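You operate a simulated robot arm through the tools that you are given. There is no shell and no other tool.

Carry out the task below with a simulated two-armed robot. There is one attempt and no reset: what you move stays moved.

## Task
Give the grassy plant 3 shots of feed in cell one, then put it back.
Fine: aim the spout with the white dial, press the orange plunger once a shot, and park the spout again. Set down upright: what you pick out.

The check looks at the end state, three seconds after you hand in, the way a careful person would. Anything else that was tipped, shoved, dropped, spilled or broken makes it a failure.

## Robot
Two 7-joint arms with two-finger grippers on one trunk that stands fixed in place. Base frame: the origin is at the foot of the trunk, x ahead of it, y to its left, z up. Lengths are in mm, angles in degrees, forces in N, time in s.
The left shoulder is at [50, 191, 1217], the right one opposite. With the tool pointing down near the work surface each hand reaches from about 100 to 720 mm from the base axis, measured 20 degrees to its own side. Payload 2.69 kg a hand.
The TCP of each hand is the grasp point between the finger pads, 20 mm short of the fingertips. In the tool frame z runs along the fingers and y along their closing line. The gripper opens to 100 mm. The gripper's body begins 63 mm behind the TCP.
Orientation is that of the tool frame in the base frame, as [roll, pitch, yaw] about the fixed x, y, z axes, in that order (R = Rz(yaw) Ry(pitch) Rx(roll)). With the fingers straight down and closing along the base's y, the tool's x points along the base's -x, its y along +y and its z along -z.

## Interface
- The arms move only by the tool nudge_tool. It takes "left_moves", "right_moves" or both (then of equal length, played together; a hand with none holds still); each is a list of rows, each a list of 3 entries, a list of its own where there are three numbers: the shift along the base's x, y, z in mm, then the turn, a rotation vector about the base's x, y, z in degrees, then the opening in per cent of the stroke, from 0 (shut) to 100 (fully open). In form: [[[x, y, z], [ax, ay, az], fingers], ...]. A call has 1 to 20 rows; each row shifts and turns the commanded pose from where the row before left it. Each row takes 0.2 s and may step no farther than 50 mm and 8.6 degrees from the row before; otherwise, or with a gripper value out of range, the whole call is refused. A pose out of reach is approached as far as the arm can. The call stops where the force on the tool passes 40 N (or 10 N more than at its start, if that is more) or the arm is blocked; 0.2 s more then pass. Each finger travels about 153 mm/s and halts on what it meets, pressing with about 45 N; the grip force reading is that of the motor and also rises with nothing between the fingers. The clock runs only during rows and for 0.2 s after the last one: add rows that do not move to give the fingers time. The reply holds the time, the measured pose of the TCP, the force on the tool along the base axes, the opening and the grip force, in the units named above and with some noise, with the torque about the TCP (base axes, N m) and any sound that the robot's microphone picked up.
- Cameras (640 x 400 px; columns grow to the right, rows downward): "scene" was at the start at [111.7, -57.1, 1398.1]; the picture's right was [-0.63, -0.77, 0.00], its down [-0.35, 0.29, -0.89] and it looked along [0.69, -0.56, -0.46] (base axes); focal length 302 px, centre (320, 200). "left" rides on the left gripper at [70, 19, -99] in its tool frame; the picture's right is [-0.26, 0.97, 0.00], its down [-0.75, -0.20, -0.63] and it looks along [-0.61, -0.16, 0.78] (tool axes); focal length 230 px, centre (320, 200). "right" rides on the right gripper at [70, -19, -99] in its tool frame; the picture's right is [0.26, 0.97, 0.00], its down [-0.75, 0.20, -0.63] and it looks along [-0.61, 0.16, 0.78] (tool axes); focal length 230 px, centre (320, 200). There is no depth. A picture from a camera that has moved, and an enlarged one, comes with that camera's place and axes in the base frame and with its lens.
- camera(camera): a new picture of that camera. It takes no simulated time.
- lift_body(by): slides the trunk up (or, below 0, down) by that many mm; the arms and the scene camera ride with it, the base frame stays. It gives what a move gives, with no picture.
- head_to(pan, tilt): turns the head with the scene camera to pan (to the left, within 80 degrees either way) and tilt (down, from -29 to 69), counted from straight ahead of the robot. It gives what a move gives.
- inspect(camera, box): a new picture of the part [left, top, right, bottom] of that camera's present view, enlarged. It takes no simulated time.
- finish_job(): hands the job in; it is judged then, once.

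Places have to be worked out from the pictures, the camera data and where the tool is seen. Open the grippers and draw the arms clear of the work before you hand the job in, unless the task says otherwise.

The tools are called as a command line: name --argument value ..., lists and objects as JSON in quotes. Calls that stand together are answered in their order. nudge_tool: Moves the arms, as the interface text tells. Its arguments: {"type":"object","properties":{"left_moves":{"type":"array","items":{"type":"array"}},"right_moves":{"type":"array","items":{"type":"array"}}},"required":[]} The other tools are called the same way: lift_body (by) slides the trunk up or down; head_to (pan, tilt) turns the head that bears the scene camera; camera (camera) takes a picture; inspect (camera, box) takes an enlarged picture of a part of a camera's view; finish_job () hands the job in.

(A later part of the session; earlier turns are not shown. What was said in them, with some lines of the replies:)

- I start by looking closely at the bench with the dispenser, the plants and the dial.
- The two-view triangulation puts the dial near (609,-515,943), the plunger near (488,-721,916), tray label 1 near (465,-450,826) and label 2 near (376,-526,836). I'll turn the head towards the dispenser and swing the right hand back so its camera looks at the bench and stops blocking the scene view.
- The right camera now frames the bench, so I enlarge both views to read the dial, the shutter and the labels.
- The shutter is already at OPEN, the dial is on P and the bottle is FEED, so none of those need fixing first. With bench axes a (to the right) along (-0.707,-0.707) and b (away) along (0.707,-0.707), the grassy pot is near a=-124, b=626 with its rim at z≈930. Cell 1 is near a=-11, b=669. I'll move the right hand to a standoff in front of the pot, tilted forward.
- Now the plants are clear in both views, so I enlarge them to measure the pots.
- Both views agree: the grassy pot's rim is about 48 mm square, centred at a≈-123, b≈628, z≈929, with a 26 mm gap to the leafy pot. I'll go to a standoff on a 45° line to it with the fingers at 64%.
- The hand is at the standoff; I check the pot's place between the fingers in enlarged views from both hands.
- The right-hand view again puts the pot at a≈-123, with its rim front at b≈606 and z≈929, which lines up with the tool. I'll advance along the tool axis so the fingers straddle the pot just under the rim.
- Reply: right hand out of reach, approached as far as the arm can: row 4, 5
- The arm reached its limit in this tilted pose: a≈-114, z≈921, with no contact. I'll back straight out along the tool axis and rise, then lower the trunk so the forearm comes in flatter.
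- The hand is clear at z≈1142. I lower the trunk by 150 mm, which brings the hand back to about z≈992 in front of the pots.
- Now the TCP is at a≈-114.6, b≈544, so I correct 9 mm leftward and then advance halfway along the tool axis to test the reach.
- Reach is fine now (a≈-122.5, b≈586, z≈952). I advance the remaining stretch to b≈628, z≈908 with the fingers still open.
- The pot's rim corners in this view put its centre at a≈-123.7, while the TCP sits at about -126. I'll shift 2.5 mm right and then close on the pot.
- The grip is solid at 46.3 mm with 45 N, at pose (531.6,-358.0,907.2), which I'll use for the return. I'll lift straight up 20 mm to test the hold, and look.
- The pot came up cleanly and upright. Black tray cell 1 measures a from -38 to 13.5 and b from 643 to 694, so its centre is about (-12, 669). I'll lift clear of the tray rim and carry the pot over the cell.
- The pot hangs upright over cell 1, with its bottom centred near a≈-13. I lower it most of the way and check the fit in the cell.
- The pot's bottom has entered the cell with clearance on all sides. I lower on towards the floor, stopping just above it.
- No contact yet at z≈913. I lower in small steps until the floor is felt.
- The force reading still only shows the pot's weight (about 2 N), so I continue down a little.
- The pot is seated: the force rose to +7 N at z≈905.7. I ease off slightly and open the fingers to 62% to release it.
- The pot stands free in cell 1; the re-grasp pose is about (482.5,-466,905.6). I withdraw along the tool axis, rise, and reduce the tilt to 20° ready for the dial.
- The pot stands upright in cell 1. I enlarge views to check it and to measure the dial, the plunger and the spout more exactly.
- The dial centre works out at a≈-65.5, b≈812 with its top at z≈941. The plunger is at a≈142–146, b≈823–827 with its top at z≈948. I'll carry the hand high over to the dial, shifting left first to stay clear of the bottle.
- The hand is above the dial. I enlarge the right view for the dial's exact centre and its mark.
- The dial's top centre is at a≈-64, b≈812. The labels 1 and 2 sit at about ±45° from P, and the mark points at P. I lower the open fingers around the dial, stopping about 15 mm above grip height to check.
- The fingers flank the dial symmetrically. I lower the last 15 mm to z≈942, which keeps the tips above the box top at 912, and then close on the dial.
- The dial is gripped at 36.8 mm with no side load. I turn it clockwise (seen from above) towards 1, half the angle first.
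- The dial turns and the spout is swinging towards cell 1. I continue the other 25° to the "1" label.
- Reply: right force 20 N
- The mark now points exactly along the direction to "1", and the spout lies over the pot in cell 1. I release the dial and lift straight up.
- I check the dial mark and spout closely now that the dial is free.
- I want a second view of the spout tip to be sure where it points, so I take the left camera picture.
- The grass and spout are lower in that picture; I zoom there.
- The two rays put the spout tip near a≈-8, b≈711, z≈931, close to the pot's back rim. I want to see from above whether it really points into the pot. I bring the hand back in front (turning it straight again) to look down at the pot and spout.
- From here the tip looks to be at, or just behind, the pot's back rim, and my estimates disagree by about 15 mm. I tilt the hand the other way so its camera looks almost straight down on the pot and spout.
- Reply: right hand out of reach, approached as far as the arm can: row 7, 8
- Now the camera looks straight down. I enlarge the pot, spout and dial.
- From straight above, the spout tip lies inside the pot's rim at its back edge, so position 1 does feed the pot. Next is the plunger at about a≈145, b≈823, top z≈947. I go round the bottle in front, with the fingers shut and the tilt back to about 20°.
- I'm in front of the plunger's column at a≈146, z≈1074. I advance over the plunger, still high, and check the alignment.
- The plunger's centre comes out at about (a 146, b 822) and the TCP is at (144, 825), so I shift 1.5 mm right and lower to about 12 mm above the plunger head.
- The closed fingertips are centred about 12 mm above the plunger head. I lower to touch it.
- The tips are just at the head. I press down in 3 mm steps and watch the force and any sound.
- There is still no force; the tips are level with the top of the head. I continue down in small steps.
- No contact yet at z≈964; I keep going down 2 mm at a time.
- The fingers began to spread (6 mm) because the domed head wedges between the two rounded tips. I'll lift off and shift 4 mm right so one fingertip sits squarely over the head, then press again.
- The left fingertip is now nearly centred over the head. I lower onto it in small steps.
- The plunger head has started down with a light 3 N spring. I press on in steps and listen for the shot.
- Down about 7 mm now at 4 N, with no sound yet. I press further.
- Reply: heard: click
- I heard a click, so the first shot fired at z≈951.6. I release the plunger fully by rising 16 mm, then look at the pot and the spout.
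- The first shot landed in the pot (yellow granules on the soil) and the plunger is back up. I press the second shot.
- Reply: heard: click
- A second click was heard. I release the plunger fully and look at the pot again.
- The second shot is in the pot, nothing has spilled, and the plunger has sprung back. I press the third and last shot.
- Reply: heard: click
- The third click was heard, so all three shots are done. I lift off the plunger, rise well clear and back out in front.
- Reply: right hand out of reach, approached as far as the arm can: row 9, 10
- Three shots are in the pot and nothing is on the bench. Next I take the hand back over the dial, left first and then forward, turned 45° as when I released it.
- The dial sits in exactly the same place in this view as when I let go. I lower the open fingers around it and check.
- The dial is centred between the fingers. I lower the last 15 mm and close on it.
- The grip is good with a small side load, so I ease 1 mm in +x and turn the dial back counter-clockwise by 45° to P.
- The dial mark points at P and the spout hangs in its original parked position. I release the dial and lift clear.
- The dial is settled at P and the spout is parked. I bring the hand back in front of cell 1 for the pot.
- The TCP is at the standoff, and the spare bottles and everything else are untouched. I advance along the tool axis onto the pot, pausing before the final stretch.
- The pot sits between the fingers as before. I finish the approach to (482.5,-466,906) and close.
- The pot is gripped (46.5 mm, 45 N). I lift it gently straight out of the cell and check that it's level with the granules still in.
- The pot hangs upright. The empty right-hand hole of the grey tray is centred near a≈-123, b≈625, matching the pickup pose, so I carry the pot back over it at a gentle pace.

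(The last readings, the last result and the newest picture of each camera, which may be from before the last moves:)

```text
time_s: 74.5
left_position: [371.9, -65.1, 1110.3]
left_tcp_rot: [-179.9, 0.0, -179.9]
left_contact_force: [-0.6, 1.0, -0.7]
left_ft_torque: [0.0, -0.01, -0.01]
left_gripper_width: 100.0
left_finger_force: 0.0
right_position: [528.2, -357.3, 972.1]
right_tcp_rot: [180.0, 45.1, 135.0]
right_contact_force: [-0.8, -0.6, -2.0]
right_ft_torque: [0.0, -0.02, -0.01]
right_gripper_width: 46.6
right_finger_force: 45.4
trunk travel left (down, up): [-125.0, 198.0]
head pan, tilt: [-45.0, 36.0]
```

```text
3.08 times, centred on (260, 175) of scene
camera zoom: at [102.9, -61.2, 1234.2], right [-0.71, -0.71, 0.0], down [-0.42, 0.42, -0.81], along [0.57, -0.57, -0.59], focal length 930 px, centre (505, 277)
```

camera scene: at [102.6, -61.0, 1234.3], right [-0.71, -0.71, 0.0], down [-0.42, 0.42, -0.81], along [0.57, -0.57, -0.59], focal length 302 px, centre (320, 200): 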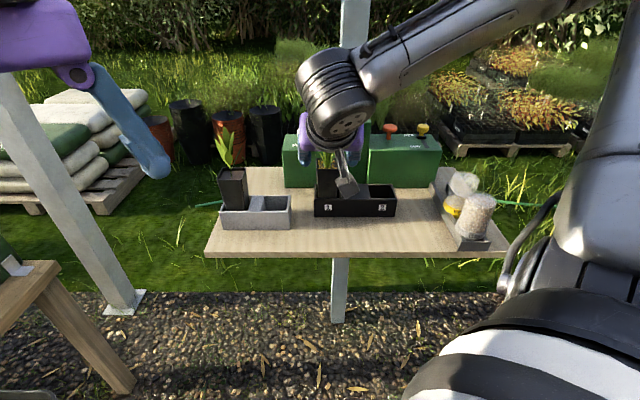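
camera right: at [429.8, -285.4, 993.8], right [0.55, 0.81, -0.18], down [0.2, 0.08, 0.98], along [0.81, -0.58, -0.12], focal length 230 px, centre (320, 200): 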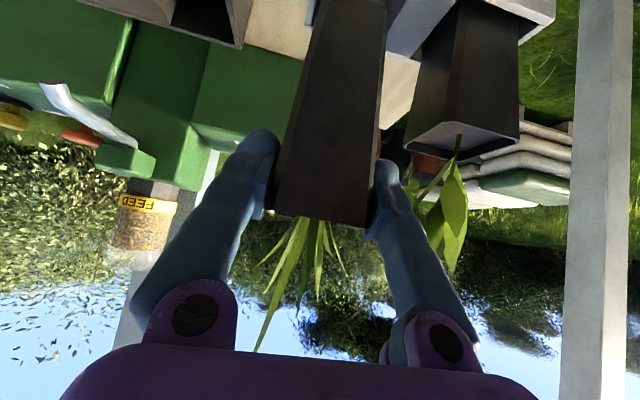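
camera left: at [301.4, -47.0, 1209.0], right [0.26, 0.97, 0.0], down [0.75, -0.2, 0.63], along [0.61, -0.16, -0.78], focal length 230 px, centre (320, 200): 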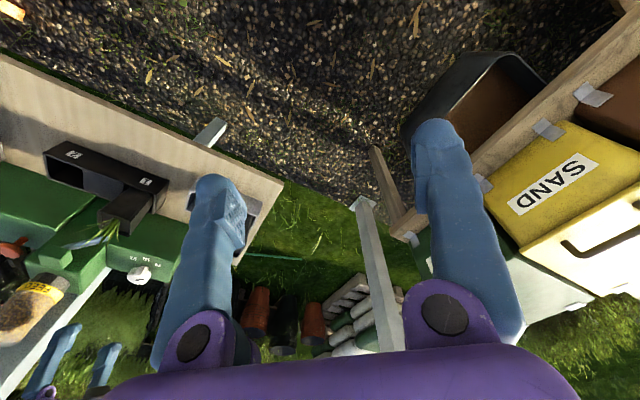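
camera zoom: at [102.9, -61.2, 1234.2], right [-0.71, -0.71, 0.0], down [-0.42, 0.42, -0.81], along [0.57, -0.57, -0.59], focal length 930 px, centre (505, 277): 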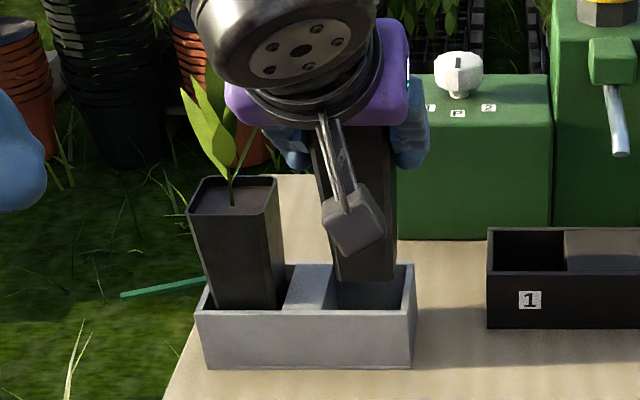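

The pot is above the hole and well lined up. I lower it partway into the hole and check.

nudge_tool --right_moves '[[[0.7, 0.5, -8], [0, 0, 0], 30], [[0, 0, -10], [0, 0, 0], 30], [[0, 0, -10], [0, 0, 0], 30], [[0, 0, -6], [0, 0, 0], 30], [[0, 0, 0], [0, 0, 0], 30]]'

camera --camera "right"

inspect --camera "scene" --box '[190, 130, 320, 240]'

```text
time_s: 75.7
left_position: [371.2, -65.1, 1110.0]
left_tcp_rot: [-179.9, 0.1, -180.0]
left_contact_force: [-0.3, 0.0, -0.2]
left_ft_torque: [0.03, 0.0, 0.0]
left_gripper_width: 99.8
left_finger_force: 0.0
right_position: [528.5, -356.0, 939.7]
right_tcp_rot: [180.0, 45.1, 135.0]
right_contact_force: [0.0, -1.1, -1.0]
right_ft_torque: [-0.01, -0.03, 0.0]
right_gripper_width: 46.3
right_finger_force: 45.3
trunk travel left (down, up): [-125.0, 198.0]
head pan, tilt: [-45.0, 36.0]
```

```text
taken
camera right: at [430.2, -285.1, 960.6], right [0.55, 0.81, -0.18], down [0.2, 0.08, 0.98], along [0.81, -0.58, -0.12], focal length 230 px, centre (320, 200)
```

right: 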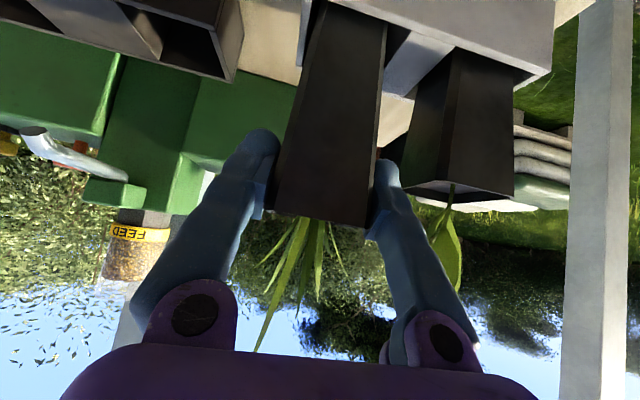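

```text
3.64 times, centred on (255, 185) of scene
camera zoom: at [102.9, -61.2, 1234.2], right [-0.71, -0.71, 0.0], down [-0.42, 0.42, -0.81], along [0.57, -0.57, -0.59], focal length 1099 px, centre (556, 254)
```

zoom: 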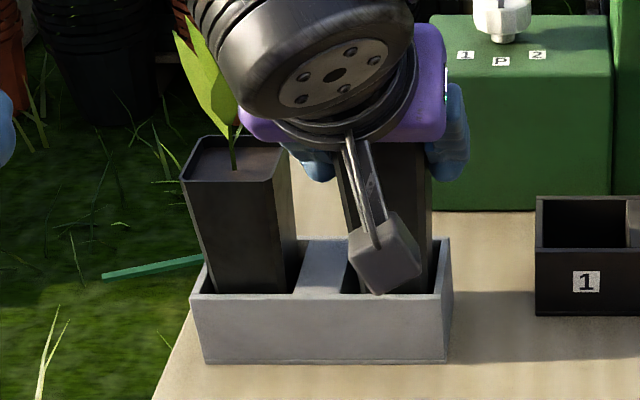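

The pot's bottom is inside the hole. I lower on to just above the floor.

nudge_tool --right_moves '[[[0, 0, -9], [0, 0, 0], 30], [[0, 0, -8], [0, 0, 0], 30], [[0, 0, -6], [0, 0, 0], 30], [[0, 0, -3], [0, 0, 0], 30], [[0, 0, 0], [0, 0, 0], 30]]'

inspect --camera "scene" --box '[190, 130, 320, 240]'

```text
time_s: 76.8
left_position: [372.2, -65.5, 1110.0]
left_tcp_rot: [-179.9, 0.0, 180.0]
left_contact_force: [-0.1, -0.2, -0.7]
left_ft_torque: [-0.01, -0.03, 0.01]
left_gripper_width: 99.8
left_finger_force: 0.0
right_position: [529.2, -356.1, 912.5]
right_tcp_rot: [-180.0, 45.0, 135.0]
right_contact_force: [-0.2, 0.3, -2.1]
right_ft_torque: [-0.01, 0.0, 0.01]
right_gripper_width: 46.6
right_finger_force: 45.4
trunk travel left (down, up): [-125.0, 198.0]
head pan, tilt: [-45.0, 36.0]
```

```text
3.64 times, centred on (255, 185) of scene
camera zoom: at [102.9, -61.2, 1234.2], right [-0.71, -0.71, 0.0], down [-0.42, 0.42, -0.81], along [0.57, -0.57, -0.59], focal length 1099 px, centre (556, 254)
```

zoom: 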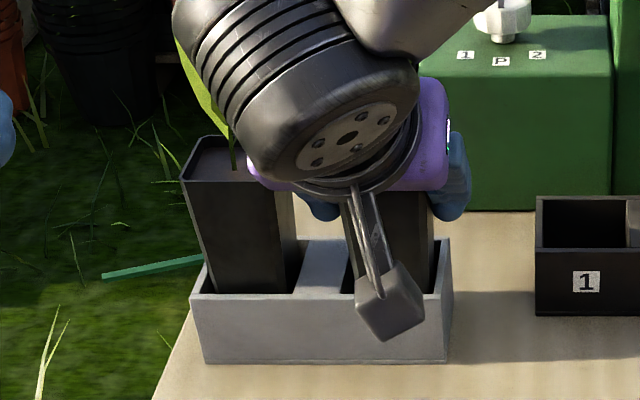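

It's hanging free at z≈912.5 (about 2 N of weight). I go down in small steps to the floor.

nudge_tool --right_moves '[[[0, 0, -1.5], [0, 0, 0], 30], [[0, 0, -1.5], [0, 0, 0], 30], [[0, 0, -1], [0, 0, 0], 30], [[0, 0, 0], [0, 0, 0], 30]]'

```text
time_s: 77.8
left_position: [370.9, -65.0, 1109.8]
left_tcp_rot: [180.0, 0.0, -179.9]
left_contact_force: [-0.7, 0.1, 0.0]
left_ft_torque: [0.01, -0.01, 0.0]
left_gripper_width: 99.7
left_finger_force: 0.1
right_position: [529.2, -355.9, 908.5]
right_tcp_rot: [180.0, 45.0, 134.9]
right_contact_force: [0.0, -0.2, -2.0]
right_ft_torque: [0.01, 0.01, -0.01]
right_gripper_width: 46.6
right_finger_force: 45.1
trunk travel left (down, up): [-125.0, 198.0]
head pan, tilt: [-45.0, 36.0]
```

No contact yet, so I continue down 1 mm at a time.

nudge_tool --right_moves '[[[0, 0, -1], [0, 0, 0], 30], [[0, 0, -0.8], [0, 0, 0], 30], [[0, 0, 0], [0, 0, 0], 30]]'

```text
time_s: 78.7
left_position: [371.7, -65.0, 1109.9]
left_tcp_rot: [-179.9, -0.1, -179.9]
left_contact_force: [-0.7, 0.3, 0.4]
left_ft_torque: [-0.03, 0.0, 0.03]
left_gripper_width: 100.2
left_finger_force: 0.0
right_position: [530.4, -356.3, 907.4]
right_tcp_rot: [180.0, 45.1, 134.9]
right_contact_force: [-1.3, -1.1, 0.7]
right_ft_torque: [-0.03, 0.08, 0.01]
right_gripper_width: 46.5
right_finger_force: 45.2
trunk travel left (down, up): [-125.0, 198.0]
head pan, tilt: [-45.0, 36.0]
```

The weight has come off the hand (+0.7 N), so the pot is touching the floor. I go 0.5 mm more and release it gently.

nudge_tool --right_moves '[[[0, 0, -0.5], [0, 0, 0], 30], [[0, 0, 0], [0, 0, 0], 30], [[0, 0, 0], [0, 0, 0], 48], [[0, 0, 0], [0, 0, 0], 54], [[0, 0, 0], [0, 0, 0], 62], [[0, 0, 0], [0, 0, 0], 62]]'

camera --camera "right"

inspect --camera "scene" --box '[190, 130, 320, 240]'

```text
time_s: 80.0
left_position: [371.2, -64.0, 1110.1]
left_tcp_rot: [-179.9, 0.1, -179.9]
left_contact_force: [0.0, 0.3, -0.5]
left_ft_torque: [0.02, 0.01, -0.02]
left_gripper_width: 99.8
left_finger_force: 0.2
right_position: [531.2, -356.2, 906.1]
right_tcp_rot: [180.0, 45.0, 135.1]
right_contact_force: [-0.1, 0.0, -0.3]
right_ft_torque: [0.0, -0.01, 0.01]
right_gripper_width: 62.2
right_finger_force: 0.1
trunk travel left (down, up): [-125.0, 198.0]
head pan, tilt: [-45.0, 36.0]
```

```text
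taken
camera right: at [431.8, -285.3, 927.6], right [0.55, 0.81, -0.18], down [0.2, 0.08, 0.98], along [0.81, -0.58, -0.12], focal length 230 px, centre (320, 200)
```

right: 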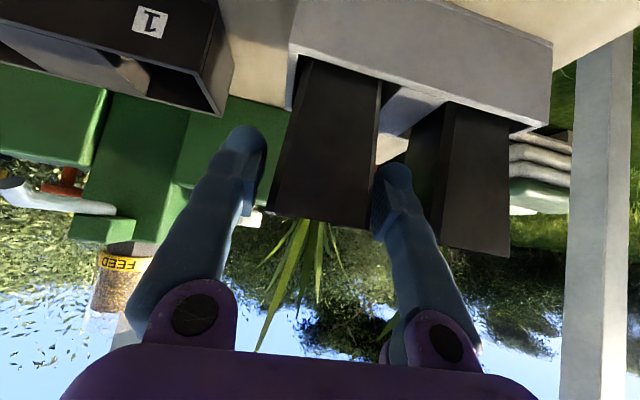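

```text
3.64 times, centred on (255, 185) of scene
camera zoom: at [102.8, -61.1, 1234.3], right [-0.71, -0.71, 0.0], down [-0.42, 0.42, -0.81], along [0.57, -0.57, -0.59], focal length 1099 px, centre (556, 254)
```

zoom: 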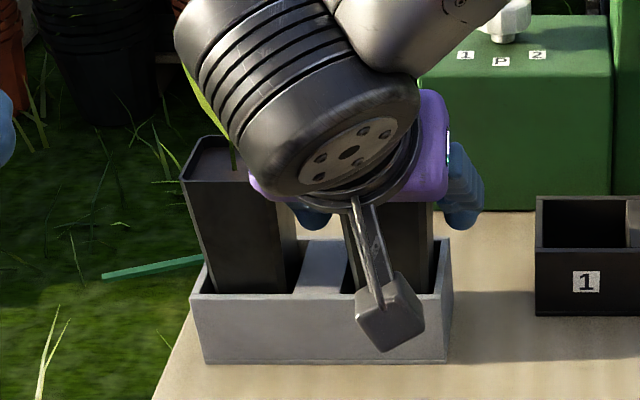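

The pot is free. I withdraw along the tool axis, away from the pots, and then rise.

nudge_tool --right_moves '[[[-4, 4, 5.6], [0, 0, 0], 62], [[-8, 8, 11.3], [0, 0, 0], 62], [[-14, 14, 20], [0, 0, 0], 62], [[-14, 14, 20], [0, 0, 0], 62], [[-14, 14, 20], [0, 0, 0], 62], [[-14, 14, 20], [0, 0, 0], 62], [[-10, 10, 30], [0, 0, 0], 62], [[0, 0, 30], [4.42, 4.42, 0], 62], [[0, 0, 30], [4.42, 4.42, 0], 62], [[0, 0, 20], [4.42, 4.42, 0], 62], [[0, 0, 0], [0, 0, 0], 62]]'

camera --camera "right"

camera --camera "scene"

```text
time_s: 82.5
left_position: [371.3, -65.6, 1111.0]
left_tcp_rot: [-179.8, 0.0, -179.9]
left_contact_force: [0.1, -0.6, 1.0]
left_ft_torque: [0.04, 0.0, -0.02]
left_gripper_width: 100.0
left_finger_force: 0.1
right_position: [451.9, -278.1, 1115.2]
right_tcp_rot: [179.9, 26.2, 135.1]
right_contact_force: [0.2, 0.2, -0.4]
right_ft_torque: [0.0, -0.02, -0.01]
right_gripper_width: 62.2
right_finger_force: 0.1
trunk travel left (down, up): [-125.0, 198.0]
head pan, tilt: [-45.0, 36.0]
```

```text
taken
camera right: at [362.1, -216.4, 1172.8], right [0.52, 0.85, -0.11], down [0.42, -0.14, 0.9], along [0.74, -0.51, -0.43], focal length 230 px, centre (320, 200)
```

right: 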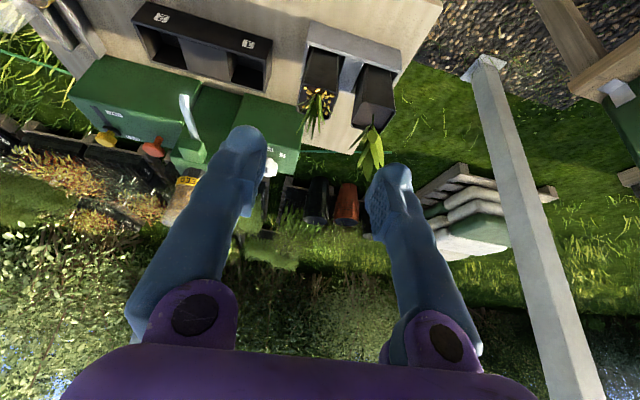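

```text
taken
camera scene: at [102.8, -61.1, 1234.3], right [-0.71, -0.71, 0.0], down [-0.42, 0.42, -0.81], along [0.57, -0.57, -0.59], focal length 302 px, centre (320, 200)
```

scene: 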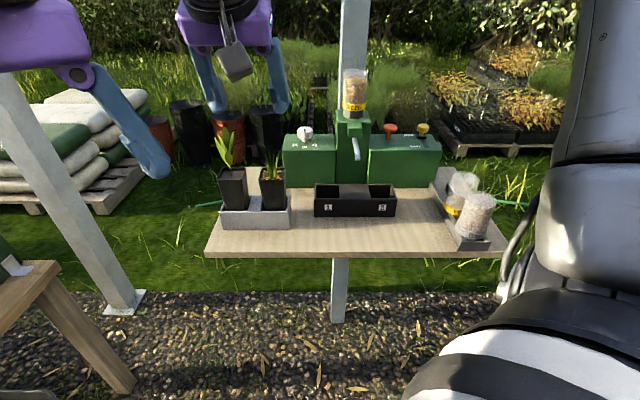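

The plant is back in its slot. I check closely for uprightness, spilled granules, the dial and the spout.

inspect --camera "scene" --box '[200, 130, 310, 240]'

inspect --camera "scene" --box '[270, 110, 450, 230]'

inspect --camera "right" --box '[100, 0, 420, 190]'

inspect --camera "right" --box '[280, 20, 420, 180]'

```text
3.64 times, centred on (255, 185) of scene
camera zoom: at [102.8, -61.1, 1234.3], right [-0.71, -0.71, 0.0], down [-0.42, 0.42, -0.81], along [0.57, -0.57, -0.59], focal length 1099 px, centre (556, 254)
```

zoom: 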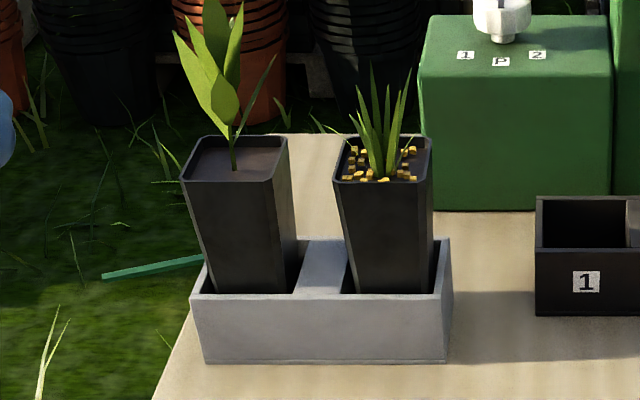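

```text
3.33 times, centred on (360, 170) of scene
camera zoom: at [102.8, -61.1, 1234.3], right [-0.71, -0.71, 0.0], down [-0.42, 0.42, -0.81], along [0.57, -0.57, -0.59], focal length 1007 px, centre (187, 300)
```

zoom: 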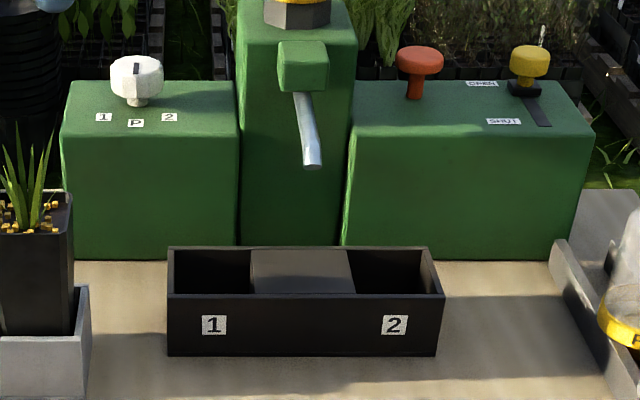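

```text
2.00 times, centred on (260, 95) of right
camera zoom: at [362.1, -216.4, 1172.8], right [0.52, 0.85, -0.11], down [0.42, -0.14, 0.9], along [0.74, -0.51, -0.43], focal length 460 px, centre (440, 410)
```

zoom: 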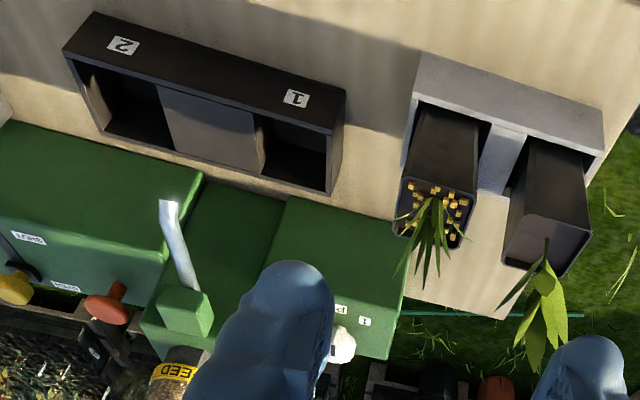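

```text
2.50 times, centred on (350, 100) of right
camera zoom: at [362.1, -216.4, 1172.8], right [0.52, 0.85, -0.11], down [0.42, -0.14, 0.9], along [0.74, -0.51, -0.43], focal length 575 px, centre (245, 450)
```

zoom: 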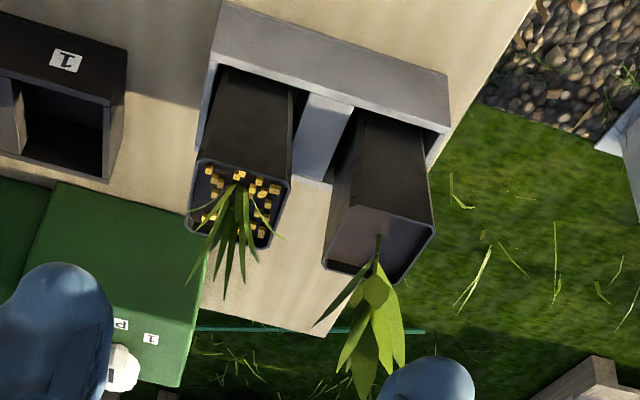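

The grassy plant stands upright in its own slot with feed in the pot, and nothing is spilled. The dial is on P, the spout is parked, the plunger is up and the shutter is still at OPEN. I open the right gripper fully and draw the arm back clear of the bench.

nudge_tool --right_moves '[[[-30, -5, 10], [4, 4, 0], 62], [[-30, -15, 10], [4, 4, 0], 80], [[-30, -15, 10], [4, 4, 0], 100], [[-30, -15, 5], [4, 4, 0], 100], [[-30, -15, 5], [2.5, 2.5, 0], 100], [[-20, -10, 0], [0, 0, 0], 100], [[0, 0, 0], [0, 0, 0], 100]]'

camera --camera "scene"

inspect --camera "scene" --box '[190, 100, 520, 270]'

```text
time_s: 84.0
left_position: [371.1, -65.2, 1110.0]
left_tcp_rot: [-180.0, 0.1, -179.9]
left_contact_force: [0.2, 0.1, 0.4]
left_ft_torque: [0.01, 0.0, 0.03]
left_gripper_width: 100.0
left_finger_force: 0.0
right_position: [282.2, -351.9, 1153.1]
right_tcp_rot: [-180.0, 0.0, 134.9]
right_contact_force: [0.1, 0.7, 0.6]
right_ft_torque: [-0.01, -0.02, 0.04]
right_gripper_width: 100.1
right_finger_force: 0.1
trunk travel left (down, up): [-125.0, 198.0]
head pan, tilt: [-45.0, 36.0]
```

```text
taken
camera scene: at [102.8, -61.0, 1234.3], right [-0.71, -0.71, 0.0], down [-0.42, 0.42, -0.81], along [0.57, -0.57, -0.59], focal length 302 px, centre (320, 200)
```

scene: 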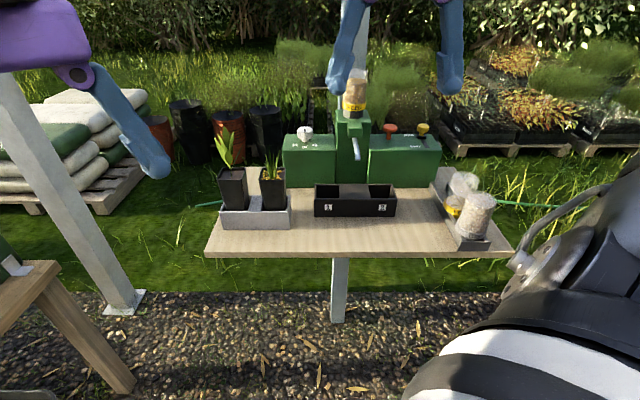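

```text
1.94 times, centred on (355, 185) of scene
camera zoom: at [102.8, -61.0, 1234.3], right [-0.71, -0.71, 0.0], down [-0.42, 0.42, -0.81], along [0.57, -0.57, -0.59], focal length 586 px, centre (252, 229)
```

zoom: 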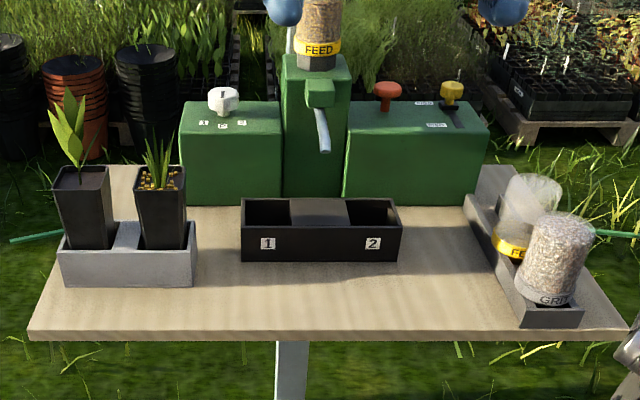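

Both grippers are open and clear of the bench, and everything is in its proper place and undisturbed. I hand the job in.

finish_job

```text
The job is handed in.
```

The grassy plant got its 3 shots of feed in cell one and is back upright in its own slot in the grey tray. I've handed the job in; no verdict has come back.

- **Feed:** I heard a click for each of the three plunger presses and saw the granules on the pot's soil. I saw none on the bench.
- **Dispenser:** I turned the dial to 1 for the feeding and back to P afterwards, so the spout is parked again. The shutter was already open, and I left it that way.
- **Everything else:** In the last pictures the leafy plant, the spare bottles and the two trays look undisturbed. Both grippers are open and clear of the bench.

I lowered the trunk by 150 mm so the right arm could reach the pots, and left it lowered.
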